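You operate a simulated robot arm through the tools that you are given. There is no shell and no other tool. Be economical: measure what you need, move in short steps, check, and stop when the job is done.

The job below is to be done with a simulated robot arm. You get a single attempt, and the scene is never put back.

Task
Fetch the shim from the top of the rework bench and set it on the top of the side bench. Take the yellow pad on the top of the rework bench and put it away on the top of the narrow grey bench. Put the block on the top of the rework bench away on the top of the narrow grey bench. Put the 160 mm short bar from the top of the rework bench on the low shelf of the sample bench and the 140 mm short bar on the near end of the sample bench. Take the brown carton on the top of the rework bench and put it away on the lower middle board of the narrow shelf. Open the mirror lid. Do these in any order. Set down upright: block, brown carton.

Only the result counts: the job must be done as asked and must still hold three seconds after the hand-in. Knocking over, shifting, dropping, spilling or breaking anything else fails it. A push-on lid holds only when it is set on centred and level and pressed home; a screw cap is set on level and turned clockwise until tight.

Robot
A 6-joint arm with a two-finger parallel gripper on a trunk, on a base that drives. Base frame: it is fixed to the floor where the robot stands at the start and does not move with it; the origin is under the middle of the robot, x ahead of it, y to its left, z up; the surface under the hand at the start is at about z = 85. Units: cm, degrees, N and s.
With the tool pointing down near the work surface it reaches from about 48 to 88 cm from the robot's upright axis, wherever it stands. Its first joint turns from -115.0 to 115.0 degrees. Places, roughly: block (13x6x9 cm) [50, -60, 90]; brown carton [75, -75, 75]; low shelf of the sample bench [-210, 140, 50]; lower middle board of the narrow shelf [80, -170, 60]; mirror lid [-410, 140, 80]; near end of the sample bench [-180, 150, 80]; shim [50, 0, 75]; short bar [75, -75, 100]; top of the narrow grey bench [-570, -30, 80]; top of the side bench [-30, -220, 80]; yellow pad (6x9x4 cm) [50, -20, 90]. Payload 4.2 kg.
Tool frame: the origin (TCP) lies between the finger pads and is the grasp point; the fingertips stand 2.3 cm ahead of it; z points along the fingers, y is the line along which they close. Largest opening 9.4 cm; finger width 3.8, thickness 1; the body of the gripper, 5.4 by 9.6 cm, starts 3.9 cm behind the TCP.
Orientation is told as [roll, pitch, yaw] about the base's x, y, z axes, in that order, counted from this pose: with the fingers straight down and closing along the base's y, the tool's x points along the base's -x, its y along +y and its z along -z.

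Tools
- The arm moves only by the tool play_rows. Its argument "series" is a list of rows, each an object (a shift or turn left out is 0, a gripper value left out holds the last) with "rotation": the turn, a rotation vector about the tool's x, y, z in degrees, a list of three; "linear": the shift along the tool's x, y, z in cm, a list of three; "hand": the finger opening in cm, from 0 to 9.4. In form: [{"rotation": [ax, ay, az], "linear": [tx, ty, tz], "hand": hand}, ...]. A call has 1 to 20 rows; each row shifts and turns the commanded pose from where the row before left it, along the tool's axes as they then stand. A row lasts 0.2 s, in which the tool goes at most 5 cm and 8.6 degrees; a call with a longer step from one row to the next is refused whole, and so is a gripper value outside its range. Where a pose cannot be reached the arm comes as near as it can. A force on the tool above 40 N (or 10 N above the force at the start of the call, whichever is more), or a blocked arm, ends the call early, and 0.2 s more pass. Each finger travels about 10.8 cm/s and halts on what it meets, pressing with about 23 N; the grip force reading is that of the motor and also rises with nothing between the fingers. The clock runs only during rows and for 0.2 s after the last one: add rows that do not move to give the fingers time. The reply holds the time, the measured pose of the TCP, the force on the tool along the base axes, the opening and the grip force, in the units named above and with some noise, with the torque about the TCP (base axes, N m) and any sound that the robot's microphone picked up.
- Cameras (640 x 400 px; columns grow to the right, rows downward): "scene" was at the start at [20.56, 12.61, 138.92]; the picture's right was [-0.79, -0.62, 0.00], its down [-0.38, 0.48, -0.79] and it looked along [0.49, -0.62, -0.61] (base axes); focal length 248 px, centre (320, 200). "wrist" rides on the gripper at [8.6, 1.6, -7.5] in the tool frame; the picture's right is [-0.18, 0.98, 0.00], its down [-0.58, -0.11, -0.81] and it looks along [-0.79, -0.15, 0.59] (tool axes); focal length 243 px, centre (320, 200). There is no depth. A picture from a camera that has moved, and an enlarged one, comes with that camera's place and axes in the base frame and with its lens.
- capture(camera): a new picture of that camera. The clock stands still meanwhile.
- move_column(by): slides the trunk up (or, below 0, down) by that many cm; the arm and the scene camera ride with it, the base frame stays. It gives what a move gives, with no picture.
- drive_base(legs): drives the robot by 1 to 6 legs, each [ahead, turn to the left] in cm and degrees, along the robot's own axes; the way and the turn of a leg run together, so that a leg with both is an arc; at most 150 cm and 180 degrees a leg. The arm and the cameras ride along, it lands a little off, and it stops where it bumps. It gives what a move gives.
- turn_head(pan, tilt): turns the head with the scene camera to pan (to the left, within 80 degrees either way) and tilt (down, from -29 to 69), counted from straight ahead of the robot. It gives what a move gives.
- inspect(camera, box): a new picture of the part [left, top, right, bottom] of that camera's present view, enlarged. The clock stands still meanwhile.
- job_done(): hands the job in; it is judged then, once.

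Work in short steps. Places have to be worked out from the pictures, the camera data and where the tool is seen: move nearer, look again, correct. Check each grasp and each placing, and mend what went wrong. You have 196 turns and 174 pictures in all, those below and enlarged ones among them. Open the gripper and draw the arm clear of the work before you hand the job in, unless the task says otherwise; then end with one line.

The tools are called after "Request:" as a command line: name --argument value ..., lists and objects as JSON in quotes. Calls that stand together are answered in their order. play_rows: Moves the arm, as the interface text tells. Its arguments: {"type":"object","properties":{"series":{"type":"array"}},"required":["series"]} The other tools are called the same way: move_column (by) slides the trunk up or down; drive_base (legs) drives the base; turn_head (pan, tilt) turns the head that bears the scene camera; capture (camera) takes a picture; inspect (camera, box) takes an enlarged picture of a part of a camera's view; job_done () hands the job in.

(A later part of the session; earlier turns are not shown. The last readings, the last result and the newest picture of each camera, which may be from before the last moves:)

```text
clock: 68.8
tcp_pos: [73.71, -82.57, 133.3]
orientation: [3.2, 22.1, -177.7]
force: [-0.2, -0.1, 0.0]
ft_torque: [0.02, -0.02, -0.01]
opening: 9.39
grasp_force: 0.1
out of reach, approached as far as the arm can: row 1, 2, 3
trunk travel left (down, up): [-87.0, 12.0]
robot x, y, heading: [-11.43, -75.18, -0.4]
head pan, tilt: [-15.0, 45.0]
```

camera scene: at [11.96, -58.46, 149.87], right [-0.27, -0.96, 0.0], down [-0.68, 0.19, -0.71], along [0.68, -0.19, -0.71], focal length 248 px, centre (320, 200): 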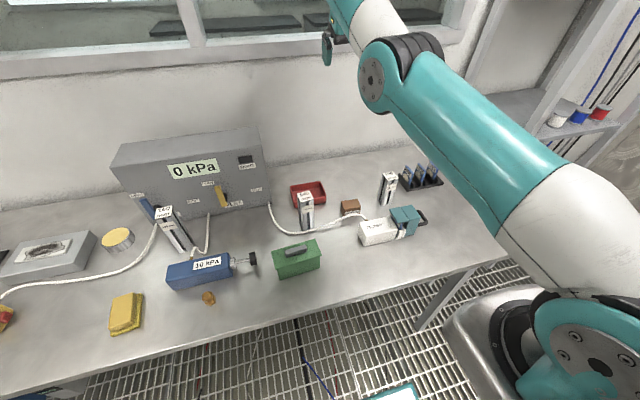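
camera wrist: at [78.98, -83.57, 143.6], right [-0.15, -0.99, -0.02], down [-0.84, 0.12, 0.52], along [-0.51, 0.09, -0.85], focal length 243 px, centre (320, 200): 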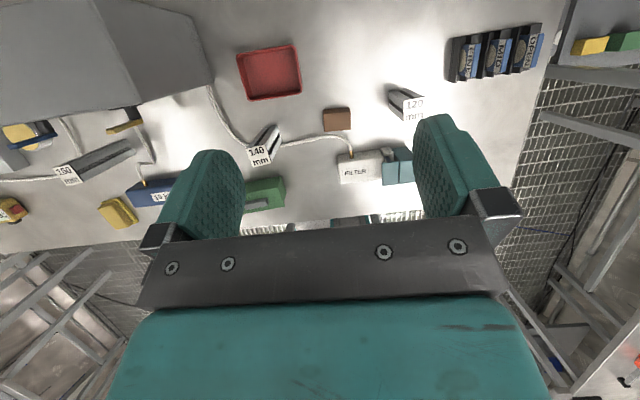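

Stuck at a wrist limit. I'll undo the tilt and turn the yaw back to find workable joint range.

Request:
play_rows --series '[{"rotation": [0, -7.5, 0]}, {"rotation": [0, -7.5, 0]}, {"rotation": [0, -7.5, 0]}, {"rotation": [0, 0, -8]}, {"rotation": [0, 0, -8]}, {"rotation": [0, 0, -8]}, {"rotation": [0, 0, -8]}, {"rotation": [0, 0, -8]}, {}]'

```text
clock: 70.8
tcp_pos: [71.02, -79.72, 132.49]
orientation: [4.3, 0.6, -138.7]
force: [0.0, 0.0, 0.4]
ft_torque: [0.02, 0.0, 0.0]
opening: 9.41
grasp_force: 0.0
out of reach, approached as far as the arm can: row 2, 3
trunk travel left (down, up): [-87.0, 12.0]
robot x, y, heading: [-11.3, -75.9, -0.5]
head pan, tilt: [-15.0, 45.0]
```

I'll lower and retract, then rotate yaw the other way round (toward +180).

Request:
play_rows --series '[{"linear": [-2, -1.8, 3]}, {"linear": [-2, -1.8, 3]}, {"linear": [-2, -1.8, 3]}, {"linear": [0, 0, 4]}, {"rotation": [0, 0, -8.5]}, {"rotation": [0, 0, -8.5]}, {"rotation": [0, 0, -8.5]}, {"rotation": [0, 0, -8.5]}, {"rotation": [0, 0, -8.5]}, {"rotation": [0, 0, -8.5]}, {"rotation": [0, 0, -8.5]}, {"rotation": [0, 0, -8.5]}, {"rotation": [0, 0, -8.5]}, {"rotation": [0, 0, -8.5]}, {"rotation": [0, 0, -8.5]}, {"rotation": [0, 0, -8.5]}, {"rotation": [0, 0, -8.5]}, {"rotation": [0, 0, -8.5]}, {"rotation": [0, 0, -8.5]}, {"rotation": [0, 0, -8.5]}]'

Request:
play_rows --series '[{"rotation": [0, 0, -8.5]}, {"rotation": [0, 0, -8.5]}, {"rotation": [0, 0, -8.5]}, {"rotation": [0, 0, -8.5]}, {"rotation": [0, 0, -8.5]}, {"rotation": [0, 0, -8.5]}, {"rotation": [0, 0, -8.5]}, {"rotation": [0, 0, -8.5]}, {"rotation": [0, 0, -8.5]}, {"rotation": [0, 0, -8.5]}, {"rotation": [0, 0, -8.5]}, {"rotation": [0, 0, -8.5]}, {"rotation": [0, 0, -8.5]}, {"rotation": [0, 0, -8.5]}, {"rotation": [0, 0, -8.5]}, {"rotation": [0, 0, -8.5]}, {"rotation": [0, 0, -8.5]}, {"rotation": [0, 0, -8.5]}, {"rotation": [0, 0, -8.5]}, {"rotation": [0, 0, -8.5]}]'

```text
clock: 75.0
tcp_pos: [63.7, -80.26, 119.01]
orientation: [-2.7, -3.6, -2.3]
force: [1.0, 1.2, 0.4]
ft_torque: [-0.01, 0.04, -0.01]
opening: 9.42
grasp_force: 0.1
trunk travel left (down, up): [-87.0, 12.0]
robot x, y, heading: [-11.05, -75.49, -0.4]
head pan, tilt: [-15.0, 45.0]
```

```text
clock: 79.2
tcp_pos: [63.76, -80.4, 118.99]
orientation: [2.1, 4.0, 167.5]
force: [-0.8, -0.5, 0.5]
ft_torque: [0.01, -0.04, 0.0]
opening: 9.41
grasp_force: 0.0
trunk travel left (down, up): [-87.0, 12.0]
robot x, y, heading: [-11.48, -75.6, -0.6]
head pan, tilt: [-15.0, 45.0]
```

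No limits this way. Finish yaw and tilt to 45°.

Request:
play_rows --series '[{"rotation": [0, 0, -6]}, {"rotation": [0, 0, -6.5]}, {"rotation": [-2, 0, 0]}, {"rotation": [0, 8, 0]}, {"rotation": [0, 8, 0]}, {"rotation": [0, 8, 0]}, {"rotation": [0, 8, 0]}, {"rotation": [0, 8, 0]}, {}]'

Request:
capture --camera "wrist"

```text
clock: 81.2
tcp_pos: [63.47, -79.64, 118.9]
orientation: [6.2, 43.5, -179.4]
force: [1.0, 0.3, 0.0]
ft_torque: [0.02, 0.02, 0.01]
opening: 9.38
grasp_force: 0.2
out of reach, approached as far as the arm can: row 2, 3
trunk travel left (down, up): [-87.0, 12.0]
robot x, y, heading: [-11.44, -75.87, -0.6]
head pan, tilt: [-15.0, 45.0]
```

```text
136 pictures are left
camera wrist: at [64.56, -80.46, 130.45], right [-0.2, -0.98, -0.05], down [-0.97, 0.19, 0.17], along [-0.16, 0.08, -0.98], focal length 243 px, centre (320, 200)
```

wrist: 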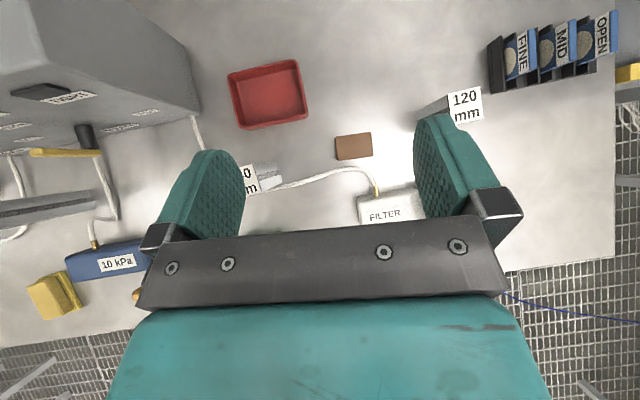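

Tilted tool works. Carton top ≈(65.6,-84.4), ~6 cm along y. Zoom for its height and clearance to the filter.

Request:
inspect --camera "scene" --box '[300, 170, 440, 260]'

```text
4.44 times, centred on (370, 215) of scene
camera zoom: at [11.96, -58.46, 149.87], right [-0.27, -0.96, 0.0], down [-0.68, 0.19, -0.71], along [0.68, -0.19, -0.71], focal length 1104 px, centre (98, 133)
```

zoom: 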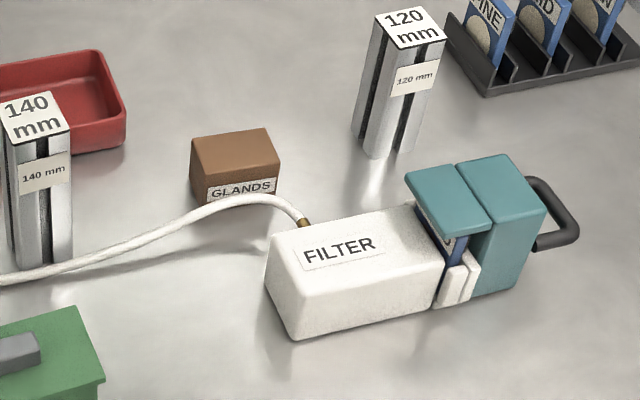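

Carton is ~3.7 cm tall; a 36° tilt clears hose and filter better. Correct tilt and roll, and check.

Request:
play_rows --series '[{"rotation": [0, -7.5, 0]}, {"rotation": [6.2, 0, 0]}, {}]'

```text
clock: 82.0
tcp_pos: [63.49, -79.55, 118.87]
orientation: [-0.6, 36.0, 179.6]
force: [0.0, 0.2, -0.4]
ft_torque: [0.01, -0.01, 0.01]
opening: 9.39
grasp_force: 0.1
trunk travel left (down, up): [-87.0, 12.0]
robot x, y, heading: [-11.6, -76.12, -0.5]
head pan, tilt: [-15.0, 45.0]
```

Orientation is level. Move to a pre-grasp point 10 cm back along the approach.

Request:
play_rows --series '[{"linear": [-3.3, 1, 3.14]}, {"linear": [-3.3, 1, 3.14]}, {"linear": [-3.3, 1, 3.14]}, {"linear": [-3.3, 1, 3.14]}, {"linear": [-3.3, 1, 3.14]}, {}]'

Request:
capture --camera "wrist"

Request:
inspect --camera "scene" --box '[280, 130, 440, 260]'

```text
clock: 83.4
tcp_pos: [59.1, -82.6, 96.19]
orientation: [-0.3, 36.1, 179.3]
force: [0.3, -0.5, 0.8]
ft_torque: [0.0, -0.03, 0.03]
opening: 9.42
grasp_force: 0.1
out of reach, approached as far as the arm can: row 3, 4, 5
trunk travel left (down, up): [-87.0, 12.0]
robot x, y, heading: [-11.51, -75.46, -0.5]
head pan, tilt: [-15.0, 45.0]
```

```text
134 pictures are left
camera wrist: at [61.59, -84.39, 107.46], right [-0.16, -0.98, -0.11], down [-0.94, 0.12, 0.31], along [-0.29, 0.16, -0.94], focal length 243 px, centre (320, 200)
```

wrist: 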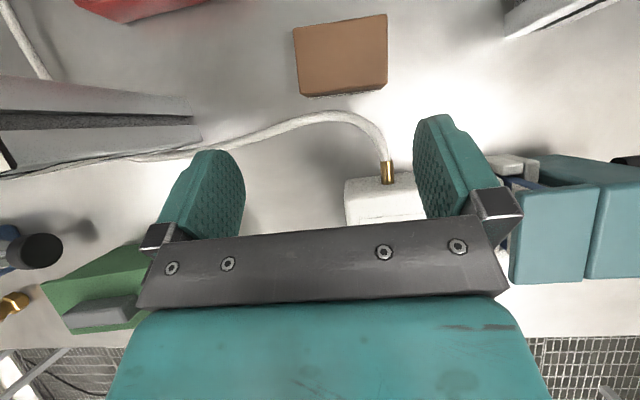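

```text
3.08 times, centred on (360, 195) of scene
camera zoom: at [11.95, -58.46, 149.87], right [-0.27, -0.96, 0.0], down [-0.68, 0.19, -0.71], along [0.68, -0.19, -0.71], focal length 764 px, centre (197, 215)
```

zoom: 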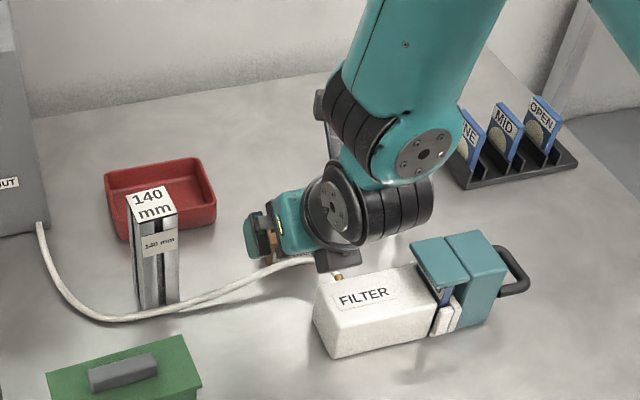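

I need 1.8 cm more in -y but hit an arm limit; the trunk is 12 cm up, so I'll raise the arm and lower the trunk to free it.

Request:
play_rows --series '[{"linear": [2.4, 0.6, -3.25]}, {"linear": [2.4, 0.6, -3.25]}, {"linear": [2.4, 0.6, -3.25]}, {}]'

Request:
move_column --by -12

```text
clock: 84.4
tcp_pos: [58.64, -82.06, 108.27]
orientation: [-0.4, 35.9, 179.3]
force: [0.1, 0.0, -0.5]
ft_torque: [0.01, -0.02, -0.01]
opening: 9.42
grasp_force: 0.0
out of reach, approached as far as the arm can: row 1, 2, 3
trunk travel left (down, up): [-87.0, 12.0]
robot x, y, heading: [-11.36, -75.1, -0.5]
head pan, tilt: [-15.0, 45.0]
```

```text
clock: 85.9
tcp_pos: [58.62, -82.0, 96.28]
orientation: [-0.4, 35.9, 179.2]
force: [-0.6, 0.4, 0.2]
ft_torque: [0.01, 0.02, 0.03]
opening: 9.4
grasp_force: 0.0
trunk travel left (down, up): [-75.0, 24.0]
robot x, y, heading: [-11.56, -75.56, -0.7]
head pan, tilt: [-15.0, 45.0]
```

The limit is in the yaw relative to the arm azimuth; giving up ~5° yaw will free it. I'll yaw -5° and shift y.

Request:
play_rows --series '[{"rotation": [-2.95, 0, 4.05]}, {"linear": [0, 2.4, 0]}, {}]'

Request:
capture --camera "wrist"

```text
clock: 86.7
tcp_pos: [58.32, -84.39, 96.2]
orientation: [-0.4, 36.0, 174.3]
force: [0.1, 0.7, -0.1]
ft_torque: [0.04, 0.02, 0.0]
opening: 9.41
grasp_force: 0.0
trunk travel left (down, up): [-75.0, 24.0]
robot x, y, heading: [-11.05, -75.37, -0.6]
head pan, tilt: [-15.0, 45.0]
```

```text
132 pictures are left
camera wrist: at [60.79, -86.4, 107.47], right [-0.24, -0.96, -0.11], down [-0.93, 0.2, 0.31], along [-0.28, 0.18, -0.94], focal length 243 px, centre (320, 200)
```

wrist: 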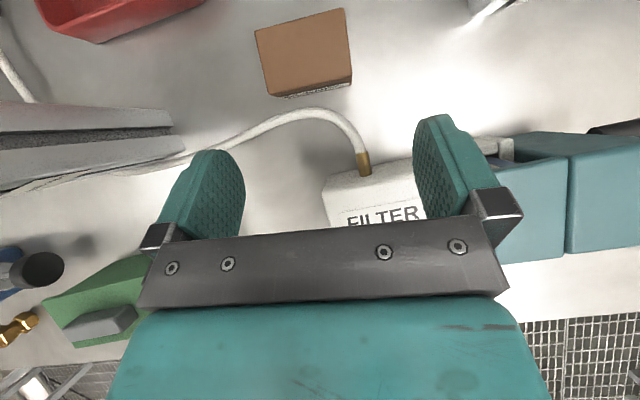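

Advance most of the way along the approach and check.

Request:
play_rows --series '[{"linear": [0.97, -0.69, 2.5]}, {"linear": [0, 0, 2.5]}, {"linear": [0, 0, 2]}, {}]'

Request:
capture --camera "wrist"

Request:
inspect --camera "scene" --box '[280, 130, 440, 260]'

```text
clock: 87.7
tcp_pos: [63.39, -84.35, 91.17]
orientation: [-0.4, 36.0, 174.2]
force: [0.1, -0.4, 0.7]
ft_torque: [0.01, 0.01, -0.02]
opening: 9.38
grasp_force: 0.1
trunk travel left (down, up): [-75.0, 24.0]
robot x, y, heading: [-11.22, -75.79, -0.4]
head pan, tilt: [-15.0, 45.0]
```

```text
131 pictures are left
camera wrist: at [65.74, -86.27, 102.38], right [-0.24, -0.96, -0.11], down [-0.93, 0.2, 0.31], along [-0.28, 0.18, -0.94], focal length 243 px, centre (320, 200)
```

wrist: 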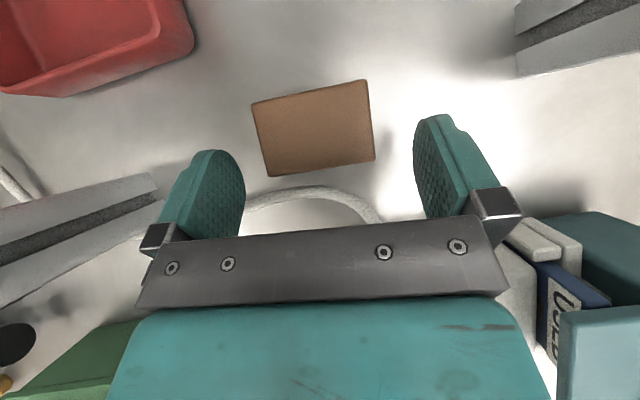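

```text
3.08 times, centred on (360, 195) of scene
camera zoom: at [11.95, -58.46, 137.87], right [-0.27, -0.96, 0.0], down [-0.68, 0.19, -0.71], along [0.68, -0.19, -0.71], focal length 764 px, centre (197, 215)
```

zoom: 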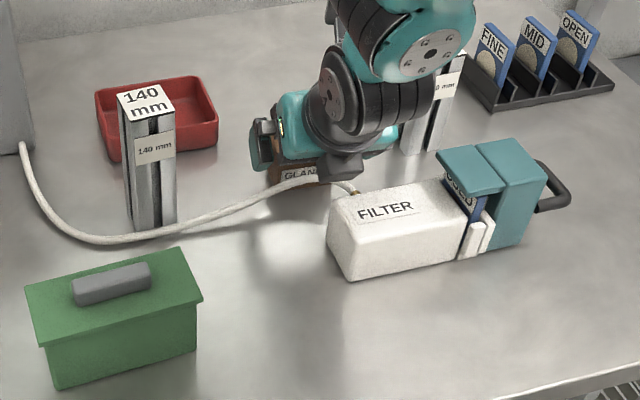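

Carton is between the fingers. Advance the last 3.2 cm and close.

Request:
play_rows --series '[{"linear": [0, 0, 1.7]}, {"linear": [0, 0, 1.5]}, {}, {"hand": 4.5}, {"hand": 4.5}, {"hand": 4.5}, {"hand": 4.5}, {"hand": 4.5}]'

Request:
capture --camera "wrist"

```text
clock: 89.5
tcp_pos: [65.13, -84.37, 88.63]
orientation: [-0.4, 36.0, 174.2]
force: [0.7, -0.5, -0.5]
ft_torque: [-0.01, 0.03, -0.02]
opening: 5.96
grasp_force: 23.0
trunk travel left (down, up): [-75.0, 24.0]
robot x, y, heading: [-11.41, -75.53, -0.5]
head pan, tilt: [-15.0, 45.0]
```

```text
129 pictures are left
camera wrist: at [67.62, -86.46, 99.78], right [-0.24, -0.96, -0.11], down [-0.93, 0.2, 0.31], along [-0.28, 0.18, -0.94], focal length 243 px, centre (320, 200)
```

wrist: 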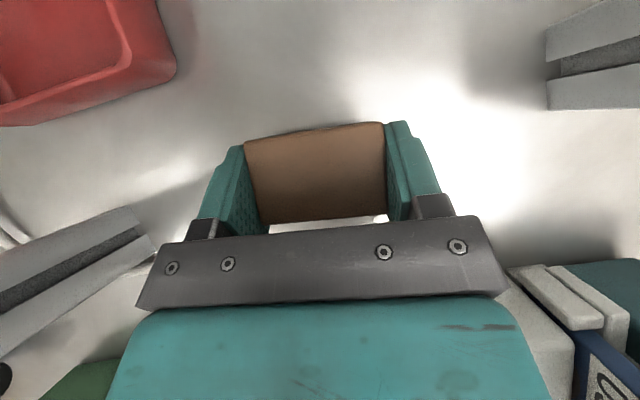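

Carton gripped (5.96 cm). Lift straight up 25 cm.

Request:
play_rows --series '[{"linear": [1.2, 0, -1.65]}, {"linear": [2.4, 0, -3.3]}, {"linear": [2.4, 0, -3.3]}, {"linear": [2.4, 0, -3.3]}, {"linear": [2.4, 0, -3.3]}, {"linear": [2.4, 0, -3.3]}, {}]'

Request:
capture --camera "wrist"

Request:
capture --camera "scene"

```text
clock: 91.1
tcp_pos: [65.12, -84.41, 111.01]
orientation: [-0.6, 36.0, 173.8]
force: [0.1, -0.3, -0.4]
ft_torque: [0.01, 0.0, 0.01]
opening: 5.93
grasp_force: 23.5
trunk travel left (down, up): [-75.0, 24.0]
robot x, y, heading: [-11.44, -75.49, -0.7]
head pan, tilt: [-15.0, 45.0]
```

```text
128 pictures are left
camera wrist: at [67.57, -86.43, 122.23], right [-0.25, -0.96, -0.12], down [-0.93, 0.2, 0.31], along [-0.28, 0.19, -0.94], focal length 243 px, centre (320, 200)
```

wrist: 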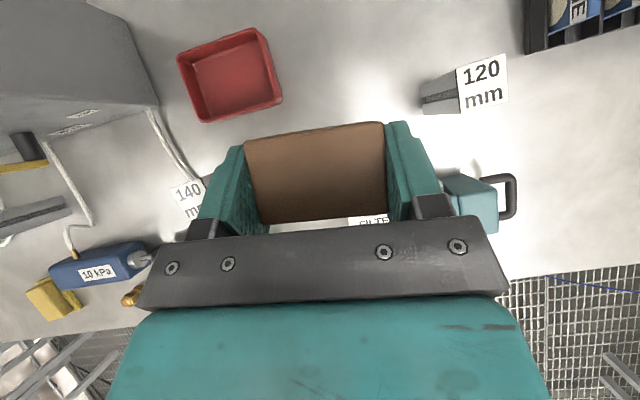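

```text
127 pictures are left
camera scene: at [11.97, -58.46, 137.86], right [-0.27, -0.96, 0.0], down [-0.68, 0.19, -0.71], along [0.68, -0.19, -0.71], focal length 248 px, centre (320, 200)
```

scene: 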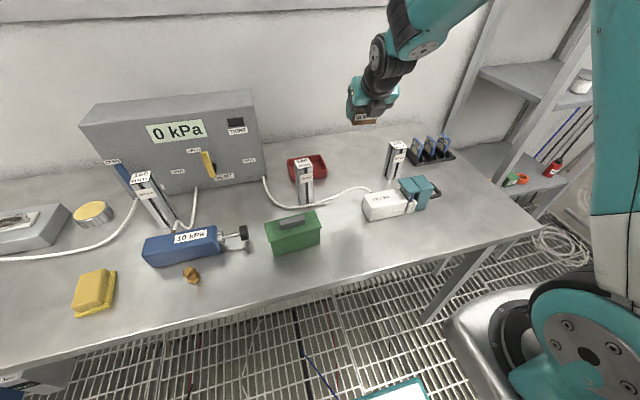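

Carton held. Retract the arm a little, back away, and go to face the narrow shelf.

Request:
drive_base --legs '[[-40, 0]]'

Request:
play_rows --series '[{"linear": [-3.2, 0, -2.35]}, {"linear": [-3.2, 0, -2.35]}, {"linear": [-3.2, 0, -2.35]}, {}]'

Request:
drive_base --legs '[[0, -89.5], [85, 0], [0, 90]]'

Request:
turn_head --pan -5 --tilt 35

Request:
capture --camera "scene"

```text
clock: 93.5
tcp_pos: [25.18, -83.86, 111.02]
orientation: [-0.6, 36.0, 173.8]
force: [0.3, -0.1, -0.6]
ft_torque: [0.01, -0.04, -0.02]
opening: 5.98
grasp_force: 23.1
trunk travel left (down, up): [-75.0, 24.0]
robot x, y, heading: [-51.52, -75.04, -0.9]
head pan, tilt: [-15.0, 45.0]
```

```text
clock: 94.5
tcp_pos: [13.4, -82.94, 110.98]
orientation: [-0.5, 36.0, 173.7]
force: [0.4, 0.2, -1.5]
ft_torque: [0.03, -0.02, -0.01]
opening: 5.94
grasp_force: 23.0
trunk travel left (down, up): [-75.0, 24.0]
robot x, y, heading: [-51.38, -74.99, -0.6]
head pan, tilt: [-15.0, 45.0]
```

```text
clock: 106.7
tcp_pos: [12.86, -167.58, 111.0]
orientation: [-0.7, 36.0, 173.9]
force: [0.1, -0.5, -0.3]
ft_torque: [0.03, -0.01, 0.0]
opening: 5.95
grasp_force: 23.2
trunk travel left (down, up): [-75.0, 24.0]
robot x, y, heading: [-51.93, -159.84, -0.8]
head pan, tilt: [-15.0, 45.0]
```

```text
clock: 107.4
tcp_pos: [12.84, -167.66, 111.05]
orientation: [-0.6, 36.0, 173.9]
force: [-0.3, -0.1, -0.4]
ft_torque: [0.02, 0.0, 0.03]
opening: 5.9
grasp_force: 23.1
trunk travel left (down, up): [-75.0, 24.0]
robot x, y, heading: [-51.9, -160.19, -0.7]
head pan, tilt: [-5.0, 35.0]
```

```text
126 pictures are left
camera scene: at [-27.6, -141.55, 139.34], right [-0.1, -1.0, 0.0], down [-0.57, 0.06, -0.82], along [0.81, -0.08, -0.57], focal length 248 px, centre (320, 200)
```

scene: 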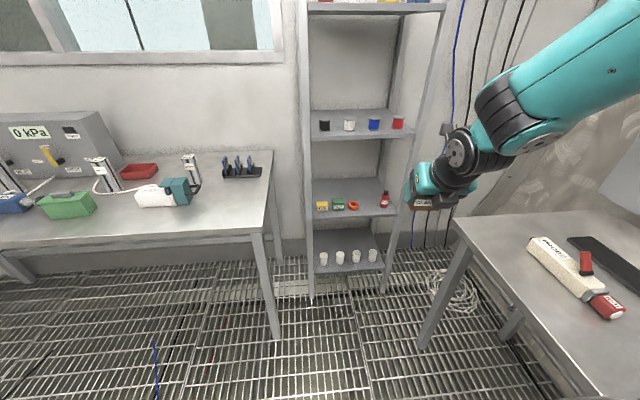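

Lower middle board: z≈61, front edge x≈68.6, y -147…-187, depth ~37, next board at z≈103. I'll place the carton behind the small items at about (87,-164). Raise the arm relative to the trunk, lower the trunk and drive closer.

Request:
play_rows --series '[{"linear": [2.3, 0, -3.15]}, {"linear": [2.3, 0, -3.15]}, {"linear": [2.3, 0, -3.15]}, {"linear": [2.3, 0, -3.15]}, {"linear": [2.3, 0, -3.15]}, {"linear": [2.3, 0, -3.15]}, {}]'

Request:
move_column --by -58

Request:
drive_base --legs '[[42, 0]]'

Request:
turn_head --pan -10 --tilt 15

Request:
capture --camera "scene"

Request:
capture --camera "wrist"

```text
clock: 109.0
tcp_pos: [12.44, -165.9, 133.13]
orientation: [-1.9, 36.0, 172.5]
force: [-0.5, -0.4, -0.7]
ft_torque: [-0.02, 0.03, -0.01]
opening: 6.0
grasp_force: 22.8
out of reach, approached as far as the arm can: row 5, 6
trunk travel left (down, up): [-75.0, 24.0]
robot x, y, heading: [-51.79, -160.11, -0.6]
head pan, tilt: [-5.0, 35.0]
```

```text
refused: -58 is not a number from -40 to 40
```

```text
clock: 111.6
tcp_pos: [54.39, -166.5, 133.15]
orientation: [-1.9, 36.1, 172.3]
force: [0.4, 0.7, -0.6]
ft_torque: [0.02, 0.01, -0.04]
opening: 5.95
grasp_force: 23.1
trunk travel left (down, up): [-75.0, 24.0]
robot x, y, heading: [-9.62, -160.56, -1.1]
head pan, tilt: [-5.0, 35.0]
```

```text
clock: 112.4
tcp_pos: [54.35, -166.5, 133.09]
orientation: [-1.9, 36.1, 172.3]
force: [-0.8, 0.5, -0.5]
ft_torque: [-0.03, 0.01, 0.04]
opening: 5.95
grasp_force: 23.2
trunk travel left (down, up): [-75.0, 24.0]
robot x, y, heading: [-9.84, -160.59, -0.8]
head pan, tilt: [-10.0, 15.0]
```

```text
125 pictures are left
camera scene: at [14.81, -142.98, 142.54], right [-0.19, -0.98, 0.0], down [-0.26, 0.05, -0.97], along [0.95, -0.18, -0.26], focal length 248 px, centre (320, 200)
```

scene: 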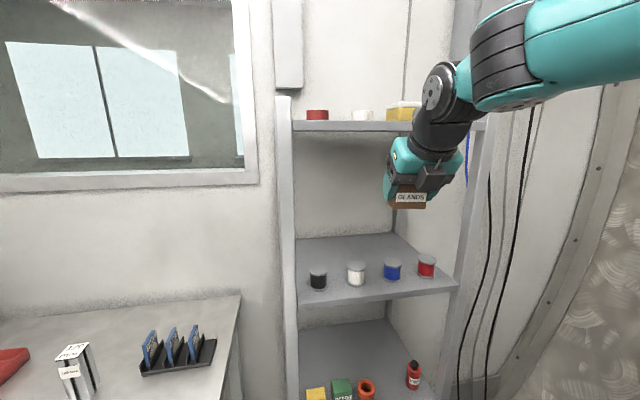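

```text
124 pictures are left
camera wrist: at [56.74, -168.77, 144.31], right [-0.26, -0.96, -0.14], down [-0.93, 0.21, 0.31], along [-0.27, 0.21, -0.94], focal length 243 px, centre (320, 200)
```

wrist: 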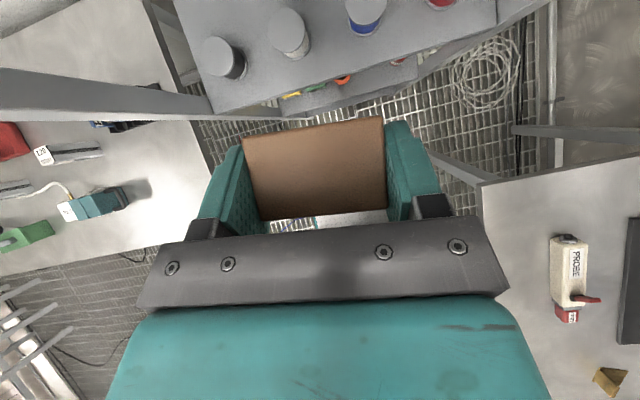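

Lower the trunk in two steps to bring the carton to the right opening.

Request:
move_column --by -40

Request:
move_column --by -18

Request:
turn_head --pan -10 --tilt 25

Request:
capture --camera "scene"

Request:
capture --camera "wrist"

```text
clock: 116.2
tcp_pos: [54.29, -166.57, 93.2]
orientation: [-2.0, 36.0, 172.3]
force: [-0.3, 0.9, -0.7]
ft_torque: [0.03, 0.01, 0.0]
opening: 5.93
grasp_force: 23.3
trunk travel left (down, up): [-35.0, 64.0]
robot x, y, heading: [-10.16, -160.57, -0.7]
head pan, tilt: [-10.0, 15.0]
```

```text
clock: 118.2
tcp_pos: [54.41, -166.37, 75.17]
orientation: [-1.9, 36.2, 172.3]
force: [-0.6, -0.5, -0.9]
ft_torque: [0.01, 0.02, 0.01]
opening: 5.93
grasp_force: 23.0
trunk travel left (down, up): [-17.0, 82.0]
robot x, y, heading: [-9.77, -160.41, -0.8]
head pan, tilt: [-10.0, 15.0]
```

```text
clock: 119.0
tcp_pos: [54.38, -166.47, 75.16]
orientation: [-1.9, 36.1, 172.2]
force: [-0.6, -0.8, -0.7]
ft_torque: [-0.01, 0.0, 0.0]
opening: 5.93
grasp_force: 23.4
trunk travel left (down, up): [-17.0, 82.0]
robot x, y, heading: [-9.87, -160.16, -0.7]
head pan, tilt: [-10.0, 25.0]
```

```text
123 pictures are left
camera scene: at [14.68, -142.95, 82.93], right [-0.19, -0.98, 0.0], down [-0.41, 0.08, -0.91], along [0.89, -0.17, -0.42], focal length 248 px, centre (320, 200)
```

scene: 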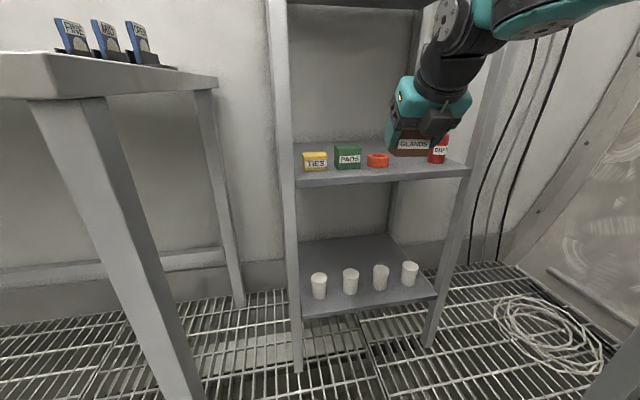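

```text
122 pictures are left
camera wrist: at [56.74, -168.77, 86.31], right [-0.26, -0.96, -0.14], down [-0.93, 0.21, 0.31], along [-0.27, 0.21, -0.94], focal length 243 px, centre (320, 200)
```

wrist: 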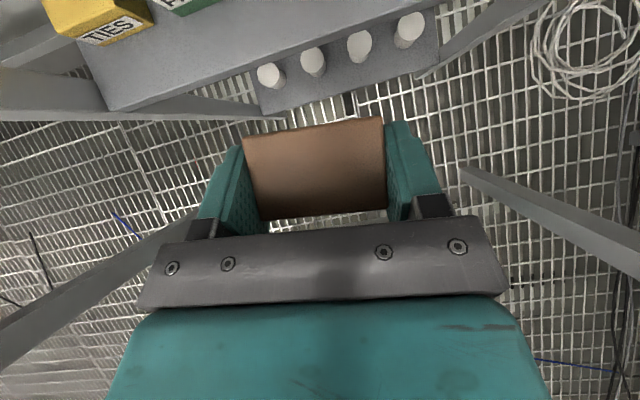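

Estimates of the board edge from both cameras disagree; zoom in on both views.

Request:
inspect --camera "wrist" --box '[20, 0, 460, 140]'

Request:
inspect --camera "scene" --box '[270, 90, 490, 220]'

```text
1.45 times, centred on (240, 70) of wrist
camera zoom: at [56.74, -168.77, 86.31], right [-0.26, -0.96, -0.14], down [-0.93, 0.21, 0.31], along [-0.27, 0.21, -0.94], focal length 353 px, centre (436, 389)
```

zoom: 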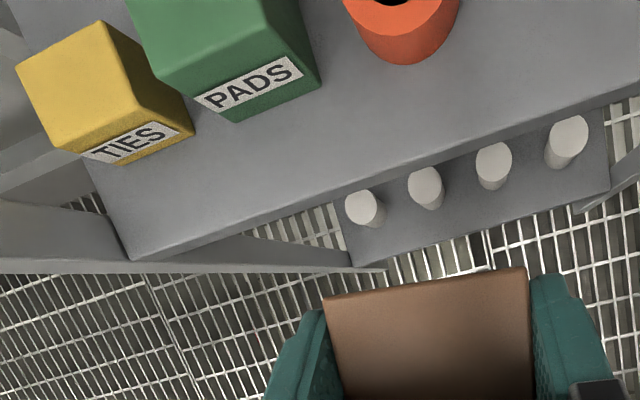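

```text
2.91 times, centred on (380, 155) of scene
camera zoom: at [14.68, -142.95, 82.93], right [-0.19, -0.98, 0.0], down [-0.41, 0.08, -0.91], along [0.89, -0.17, -0.42], focal length 722 px, centre (146, 331)
```

zoom: 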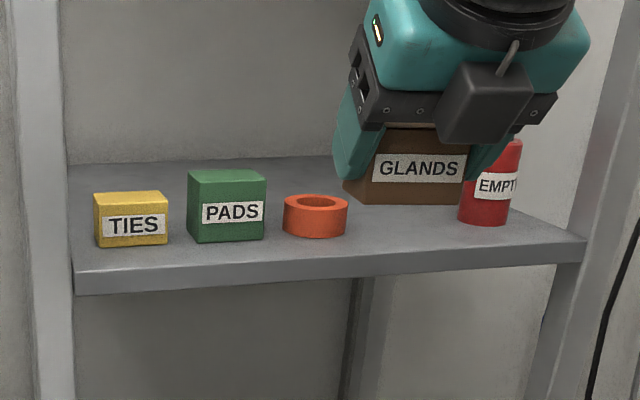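

Refined: board z≈65.4, front x≈63, items occupy x 67–74, underside of board above ≈103. I'll put the carton behind them at x≈82. To check the forearm slope first, back off 20 cm and extend the arm outside the shelf.

Request:
drive_base --legs '[[-20, 0]]'

Request:
play_rows --series '[{"rotation": [1.5, 0, 0]}, {"linear": [3.2, -0.3, 2.35]}, {"linear": [3.2, -0.3, 2.35]}, {"linear": [3.2, -0.3, 2.35]}, {"linear": [3.2, -0.3, 2.35]}, {"linear": [2.4, -0.3, 1.76]}, {}]'

Request:
capture --camera "scene"

```text
clock: 120.5
tcp_pos: [34.3, -166.32, 75.02]
orientation: [-2.0, 36.1, 172.3]
force: [0.3, 0.2, -0.3]
ft_torque: [-0.01, 0.01, -0.04]
opening: 5.96
grasp_force: 22.6
trunk travel left (down, up): [-17.0, 82.0]
robot x, y, heading: [-30.04, -160.05, -0.8]
head pan, tilt: [-10.0, 25.0]
```

```text
clock: 122.1
tcp_pos: [52.84, -166.38, 74.74]
orientation: [-5.0, 35.9, 171.2]
force: [-0.4, -0.5, -0.6]
ft_torque: [0.01, 0.0, 0.0]
opening: 5.92
grasp_force: 23.4
out of reach, approached as far as the arm can: row 5, 6
trunk travel left (down, up): [-17.0, 82.0]
robot x, y, heading: [-30.07, -160.08, -1.0]
head pan, tilt: [-10.0, 25.0]
```

```text
119 pictures are left
camera scene: at [-5.32, -142.7, 82.92], right [-0.19, -0.98, 0.0], down [-0.42, 0.08, -0.91], along [0.89, -0.17, -0.42], focal length 248 px, centre (320, 200)
```

scene: 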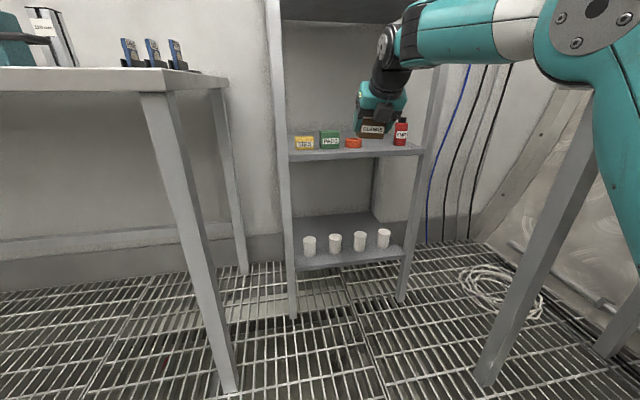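

Extended, the forearm is horizontal ~13 cm above the TCP, so it fits. Level the carton (roll), raise to z≈77, check.

Request:
play_rows --series '[{"rotation": [-5, 0, 0]}, {"linear": [1.4, -1.5, -2]}, {}]'

Request:
inspect --camera "scene" --box '[270, 60, 440, 170]'

```text
clock: 122.9
tcp_pos: [52.91, -165.07, 77.09]
orientation: [-5.6, 35.9, 170.9]
force: [0.0, 0.5, 0.0]
ft_torque: [-0.01, -0.01, -0.04]
opening: 5.94
grasp_force: 22.7
out of reach, approached as far as the arm can: row 1
trunk travel left (down, up): [-17.0, 82.0]
robot x, y, heading: [-29.92, -160.09, -0.5]
head pan, tilt: [-10.0, 25.0]
```

```text
3.64 times, centred on (355, 115) of scene
camera zoom: at [-5.31, -142.7, 82.92], right [-0.19, -0.98, 0.0], down [-0.42, 0.08, -0.91], along [0.89, -0.17, -0.42], focal length 903 px, centre (193, 509)
```

zoom: 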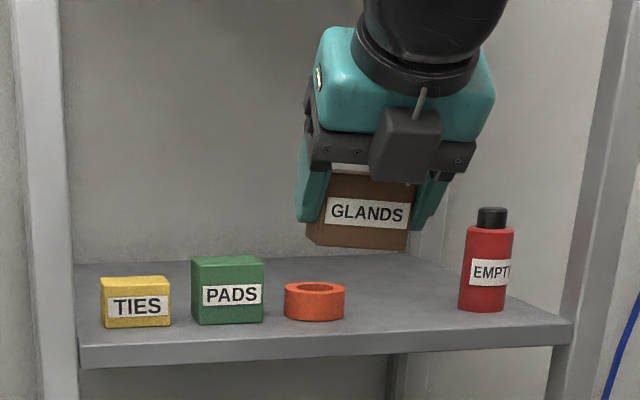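

The carton is tilted by a wrist limit. Yaw the tool further right (-8°), then level it.

Request:
play_rows --series '[{"rotation": [-4.7, 0, 6.5]}, {"rotation": [-3, 0, 4]}, {"rotation": [-5.0, 0, 0]}, {}]'

```text
clock: 123.9
tcp_pos: [50.47, -165.52, 73.24]
orientation: [-1.2, 35.3, 157.4]
force: [-0.1, -0.8, -0.3]
ft_torque: [0.03, -0.01, -0.02]
opening: 5.95
grasp_force: 23.1
out of reach, approached as far as the arm can: row 1, 2, 3
trunk travel left (down, up): [-17.0, 82.0]
robot x, y, heading: [-29.88, -160.25, -1.0]
head pan, tilt: [-10.0, 25.0]
```

This is a reach limit. Retract a bit, raise the trunk 10 cm (arm relatively lower), then restore orientation.

Request:
play_rows --series '[{"linear": [-3.2, 0, -2.35]}, {"linear": [-1.6, 0, -1.2]}, {"rotation": [-1.2, 0, 0]}, {}]'

Request:
move_column --by 10

```text
clock: 124.9
tcp_pos: [44.9, -163.29, 73.38]
orientation: [1.5, 35.1, 158.4]
force: [0.2, -0.4, 1.1]
ft_torque: [-0.02, 0.01, -0.02]
opening: 5.94
grasp_force: 23.3
trunk travel left (down, up): [-17.0, 82.0]
robot x, y, heading: [-29.61, -159.94, -0.9]
head pan, tilt: [-10.0, 25.0]
```

```text
clock: 126.3
tcp_pos: [45.03, -163.26, 83.49]
orientation: [1.4, 35.1, 158.4]
force: [0.5, -0.6, -0.4]
ft_torque: [-0.04, 0.0, -0.02]
opening: 5.94
grasp_force: 23.1
trunk travel left (down, up): [-27.0, 72.0]
robot x, y, heading: [-30.11, -159.96, -0.8]
head pan, tilt: [-10.0, 25.0]
```

Lower the arm by 6.5 cm, bring yaw back toward 170° and level.

Request:
play_rows --series '[{"linear": [-1.9, 0, 2.65]}, {"linear": [-1.9, 0, 2.65]}, {"rotation": [1.4, 0, 0]}, {"rotation": [3.2, 0, -4.5]}, {"rotation": [3.2, 0, -4.5]}, {}]'

Request:
capture --camera "scene"

```text
clock: 127.7
tcp_pos: [44.79, -163.25, 77.0]
orientation: [-0.1, 35.0, 169.4]
force: [0.8, -0.3, 0.1]
ft_torque: [0.01, -0.06, 0.02]
opening: 5.95
grasp_force: 22.6
trunk travel left (down, up): [-27.0, 72.0]
robot x, y, heading: [-29.63, -160.17, -1.0]
head pan, tilt: [-10.0, 25.0]
```

```text
117 pictures are left
camera scene: at [-5.31, -142.7, 92.92], right [-0.19, -0.98, 0.0], down [-0.42, 0.08, -0.91], along [0.89, -0.17, -0.42], focal length 248 px, centre (320, 200)
```

scene: 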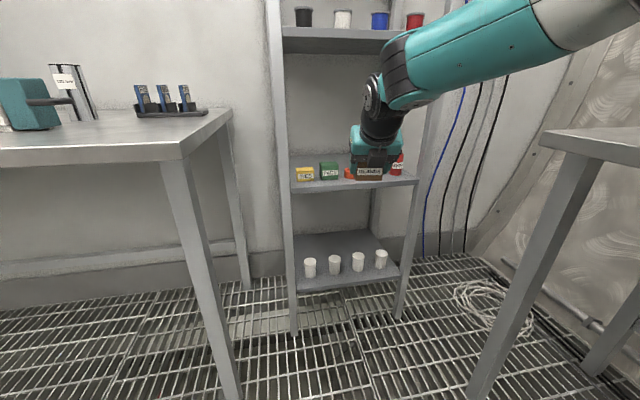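

Level at last and forearm slope is mild. Shift y to -166.8 so the path goes over the low orange ring, z≈76.

Request:
play_rows --series '[{"rotation": [-1.7, 0, 2.4]}, {"linear": [-0.5, 3.5, 0.7]}, {}]'

```text
clock: 128.5
tcp_pos: [44.12, -166.66, 76.13]
orientation: [0.0, 35.0, 166.4]
force: [1.2, 0.1, -0.6]
ft_torque: [-0.01, -0.01, -0.01]
opening: 5.95
grasp_force: 22.5
trunk travel left (down, up): [-27.0, 72.0]
robot x, y, heading: [-29.66, -160.32, -0.9]
head pan, tilt: [-10.0, 25.0]
```

Drive ahead 20 and check clearance.

Request:
drive_base --legs '[[20, 0]]'

Request:
capture --camera "scene"

Request:
capture --camera "wrist"

```text
clock: 130.1
tcp_pos: [64.21, -166.72, 76.05]
orientation: [0.1, 35.0, 166.8]
force: [0.0, 0.2, -0.2]
ft_torque: [0.01, -0.01, -0.02]
opening: 5.94
grasp_force: 23.3
trunk travel left (down, up): [-27.0, 72.0]
robot x, y, heading: [-9.63, -160.51, -0.5]
head pan, tilt: [-10.0, 25.0]
```

```text
116 pictures are left
camera scene: at [14.87, -142.89, 92.92], right [-0.18, -0.98, 0.0], down [-0.42, 0.08, -0.91], along [0.89, -0.17, -0.42], focal length 248 px, centre (320, 200)
```

scene: 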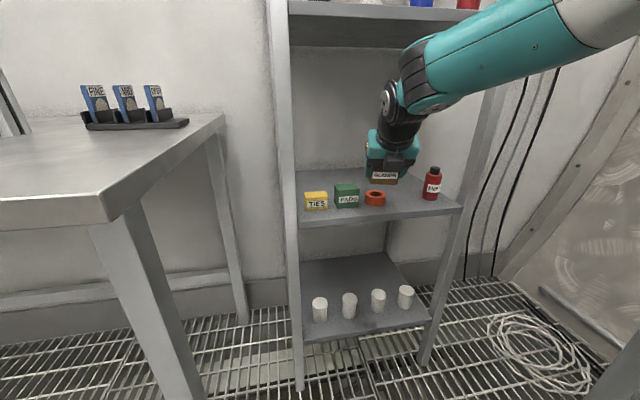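

```text
115 pictures are left
camera wrist: at [66.68, -169.01, 87.31], right [-0.37, -0.92, -0.11], down [-0.89, 0.32, 0.33], along [-0.27, 0.22, -0.94], focal length 243 px, centre (320, 200)
```

wrist: 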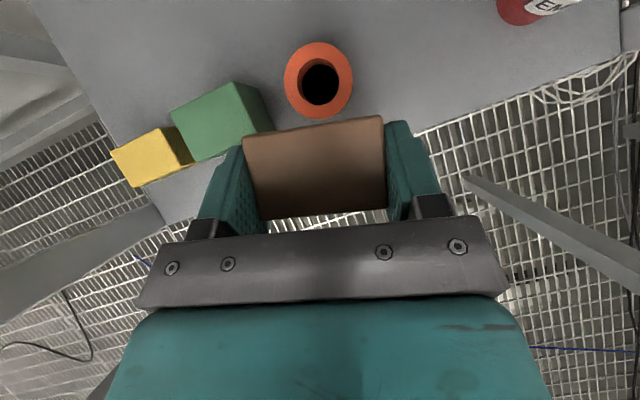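

Clearance under the upper board is about 3 cm and the carton passes over the ring. Drive the remaining 18 cm.

Request:
drive_base --legs '[[18, 0]]'

Request:
capture --camera "scene"

Request:
capture --camera "wrist"

```text
clock: 131.6
tcp_pos: [82.35, -166.76, 76.09]
orientation: [0.0, 35.0, 166.7]
force: [0.4, 0.4, -0.1]
ft_torque: [0.01, 0.0, 0.03]
opening: 5.94
grasp_force: 23.0
trunk travel left (down, up): [-27.0, 72.0]
robot x, y, heading: [8.15, -160.72, -0.7]
head pan, tilt: [-10.0, 25.0]
```

```text
114 pictures are left
camera scene: at [32.88, -143.05, 92.92], right [-0.18, -0.98, 0.0], down [-0.42, 0.08, -0.91], along [0.89, -0.17, -0.42], focal length 248 px, centre (320, 200)
```

scene: 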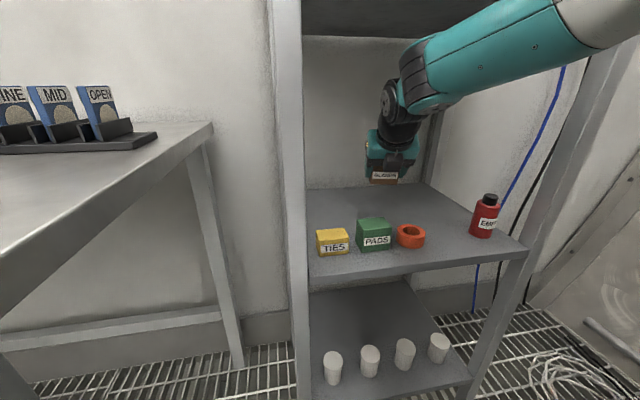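

```text
113 pictures are left
camera wrist: at [84.72, -169.09, 87.31], right [-0.37, -0.92, -0.11], down [-0.89, 0.32, 0.33], along [-0.27, 0.22, -0.94], focal length 243 px, centre (320, 200)
```

wrist: 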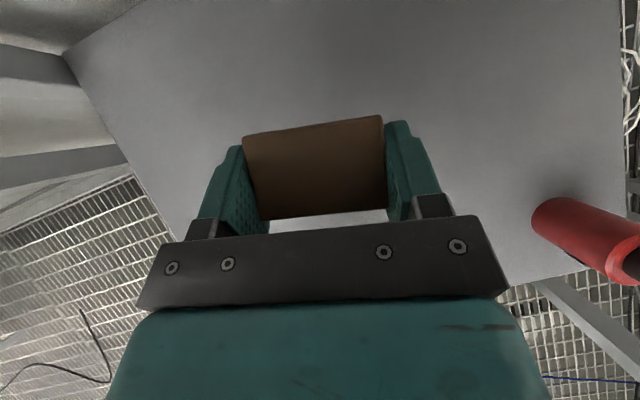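

Inside with clear space. Lower the carton: 5.5 cm first, then fine steps.

Request:
play_rows --series '[{"linear": [-1.72, 0, 2.46]}, {"linear": [-1.43, 0, 2.05]}, {}]'

Request:
inspect --camera "scene" --box '[300, 110, 520, 260]'

```text
clock: 132.4
tcp_pos: [82.26, -166.85, 70.45]
orientation: [0.0, 34.9, 166.7]
force: [0.7, 0.6, -0.7]
ft_torque: [0.0, -0.01, -0.02]
opening: 5.94
grasp_force: 22.6
trunk travel left (down, up): [-27.0, 72.0]
robot x, y, heading: [8.77, -160.57, -0.4]
head pan, tilt: [-10.0, 25.0]
```

```text
2.67 times, centred on (410, 185) of scene
camera zoom: at [32.88, -143.05, 92.93], right [-0.18, -0.98, 0.0], down [-0.42, 0.08, -0.91], along [0.89, -0.17, -0.42], focal length 662 px, centre (80, 240)
```

zoom: 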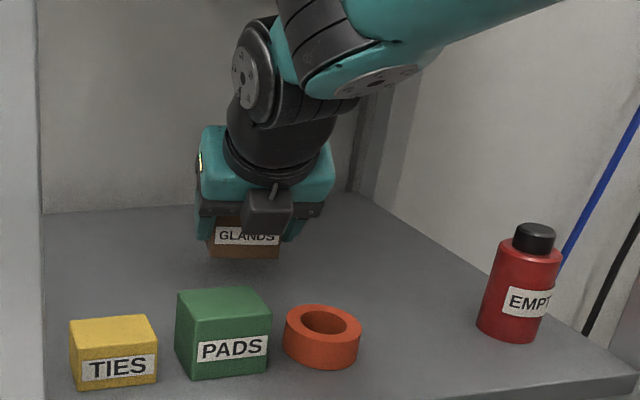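

Fine lowering until contact.

Request:
play_rows --series '[{"linear": [-0.29, 0, 0.41]}, {"linear": [-0.23, 0, 0.33]}, {"linear": [-0.17, 0, 0.25]}, {}]'

Request:
play_rows --series '[{"linear": [-0.12, 0, 0.16]}, {"linear": [-0.12, 0, 0.16]}, {}]'

```text
clock: 133.4
tcp_pos: [82.49, -166.78, 69.48]
orientation: [0.0, 34.9, 166.7]
force: [0.1, 0.0, -0.9]
ft_torque: [-0.03, 0.04, -0.02]
opening: 5.95
grasp_force: 22.7
trunk travel left (down, up): [-27.0, 72.0]
robot x, y, heading: [8.14, -160.58, -0.6]
head pan, tilt: [-10.0, 25.0]
```

```text
clock: 134.2
tcp_pos: [82.4, -166.8, 68.96]
orientation: [0.0, 35.0, 166.5]
force: [-0.3, -0.3, -1.1]
ft_torque: [0.02, 0.01, 0.01]
opening: 5.95
grasp_force: 23.1
trunk travel left (down, up): [-27.0, 72.0]
robot x, y, heading: [8.51, -160.75, -0.8]
head pan, tilt: [-10.0, 25.0]
```

Request:
play_rows --series '[{"linear": [-0.12, 0, 0.16]}, {"linear": [-0.12, 0, 0.16]}, {}]'

Request:
play_rows --series '[{"linear": [-0.12, 0, 0.16]}, {"linear": [-0.12, 0, 0.16]}, {}]'

```text
clock: 135.0
tcp_pos: [82.36, -166.87, 68.64]
orientation: [0.0, 34.9, 166.7]
force: [-0.4, -0.1, 0.2]
ft_torque: [-0.01, -0.01, -0.02]
opening: 5.97
grasp_force: 23.2
trunk travel left (down, up): [-27.0, 72.0]
robot x, y, heading: [8.43, -160.76, -0.4]
head pan, tilt: [-10.0, 25.0]
```

```text
clock: 135.8
tcp_pos: [82.28, -166.83, 68.36]
orientation: [-0.2, 35.3, 166.6]
force: [0.9, -0.8, 16.1]
ft_torque: [-0.07, -0.15, 0.0]
opening: 5.98
grasp_force: 22.6
trunk travel left (down, up): [-27.0, 72.0]
robot x, y, heading: [8.68, -160.6, -0.7]
head pan, tilt: [-10.0, 25.0]
```

Contact. Open slightly and withdraw along the tool axis, then check.

Request:
play_rows --series '[{"linear": [0.06, 0, -0.1]}, {"hand": 7.4}, {"hand": 7.4}, {"linear": [0, 0, -2]}, {"linear": [0, 0, -2.5]}, {"linear": [0, 0, -2.5]}, {"linear": [0, 0, -2]}, {}]'

Request:
inspect --camera "scene" --box '[280, 30, 540, 260]'

Request:
capture --camera "wrist"

```text
clock: 137.6
tcp_pos: [77.22, -165.69, 75.69]
orientation: [0.0, 35.0, 166.7]
force: [0.6, -0.6, 1.2]
ft_torque: [-0.01, -0.04, 0.02]
opening: 7.44
grasp_force: 0.0
trunk travel left (down, up): [-27.0, 72.0]
robot x, y, heading: [8.36, -161.23, -0.5]
head pan, tilt: [-10.0, 25.0]
```

```text
1.74 times, centred on (410, 145) of scene
camera zoom: at [32.88, -143.05, 92.93], right [-0.18, -0.98, 0.0], down [-0.42, 0.08, -0.91], along [0.89, -0.17, -0.42], focal length 432 px, centre (164, 296)
```

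zoom: 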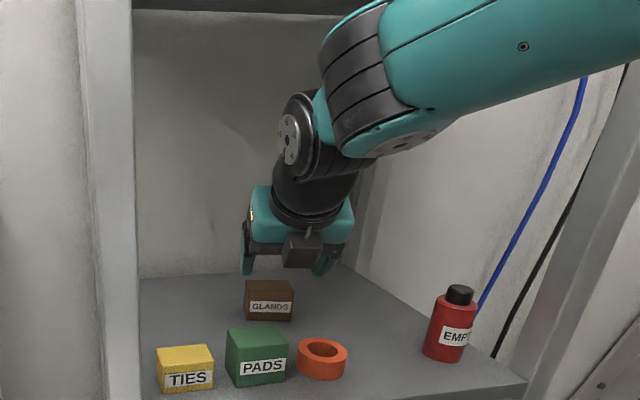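

```text
110 pictures are left
camera wrist: at [79.61, -167.88, 86.84], right [-0.37, -0.92, -0.11], down [-0.89, 0.32, 0.33], along [-0.27, 0.22, -0.94], focal length 243 px, centre (320, 200)
```

wrist: 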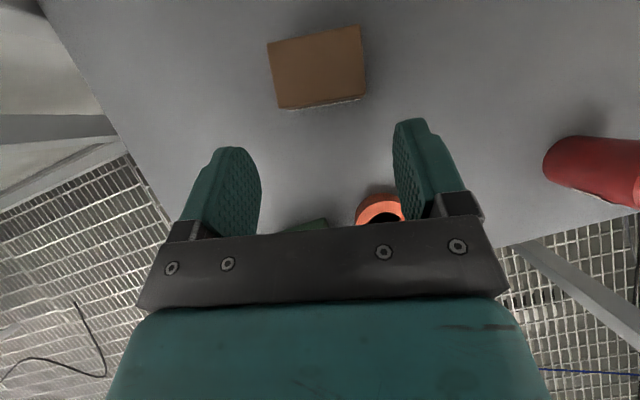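

The carton stands upright on the board. Back out, raise the trunk, and return to the bench for the 140 mm bar.

Request:
drive_base --legs '[[-60, 0]]'

Request:
move_column --by 40

Request:
play_rows --series '[{"rotation": [0, -7, 0], "hand": 9}, {"rotation": [0, -7, 0]}, {"rotation": [0, -7, 0]}, {"rotation": [0, -7, 0]}, {"rotation": [0, -7, 0]}, {"rotation": [0, 0, 8]}, {"rotation": [0, 0, 5]}, {}]'

Request:
drive_base --legs '[[0, 90], [92, 0], [0, -90]]'

```text
clock: 141.0
tcp_pos: [17.27, -165.12, 75.62]
orientation: [0.0, 35.0, 166.3]
force: [-0.2, -0.1, 0.4]
ft_torque: [-0.02, -0.02, 0.01]
opening: 7.4
grasp_force: 0.1
trunk travel left (down, up): [-27.0, 72.0]
robot x, y, heading: [-51.66, -160.21, -0.7]
head pan, tilt: [-10.0, 25.0]
```

```text
clock: 144.8
tcp_pos: [17.19, -165.11, 115.65]
orientation: [-0.1, 35.1, 166.3]
force: [-0.6, 0.3, -0.3]
ft_torque: [-0.02, 0.02, -0.02]
opening: 7.42
grasp_force: 0.1
trunk travel left (down, up): [-67.0, 32.0]
robot x, y, heading: [-51.67, -159.98, -0.8]
head pan, tilt: [-10.0, 25.0]
```

```text
clock: 146.6
tcp_pos: [17.34, -165.04, 115.7]
orientation: [0.1, -0.1, 153.4]
force: [0.0, -0.4, -0.3]
ft_torque: [-0.01, -0.01, 0.01]
opening: 8.98
grasp_force: 0.1
trunk travel left (down, up): [-67.0, 32.0]
robot x, y, heading: [-51.73, -160.34, -0.5]
head pan, tilt: [-10.0, 25.0]
```

```text
clock: 148.8
tcp_pos: [13.2, -138.69, 113.79]
orientation: [-6.4, -1.8, -174.6]
force: [1.6, -0.6, -0.5]
ft_torque: [0.02, 0.14, -0.02]
opening: 9.02
grasp_force: 0.1
trunk travel left (down, up): [-67.0, 32.0]
robot x, y, heading: [-52.79, -158.85, 26.7]
head pan, tilt: [-10.0, 25.0]
stopped in leg 1: the robot was blocked; the commanded pose is now the measured one
```

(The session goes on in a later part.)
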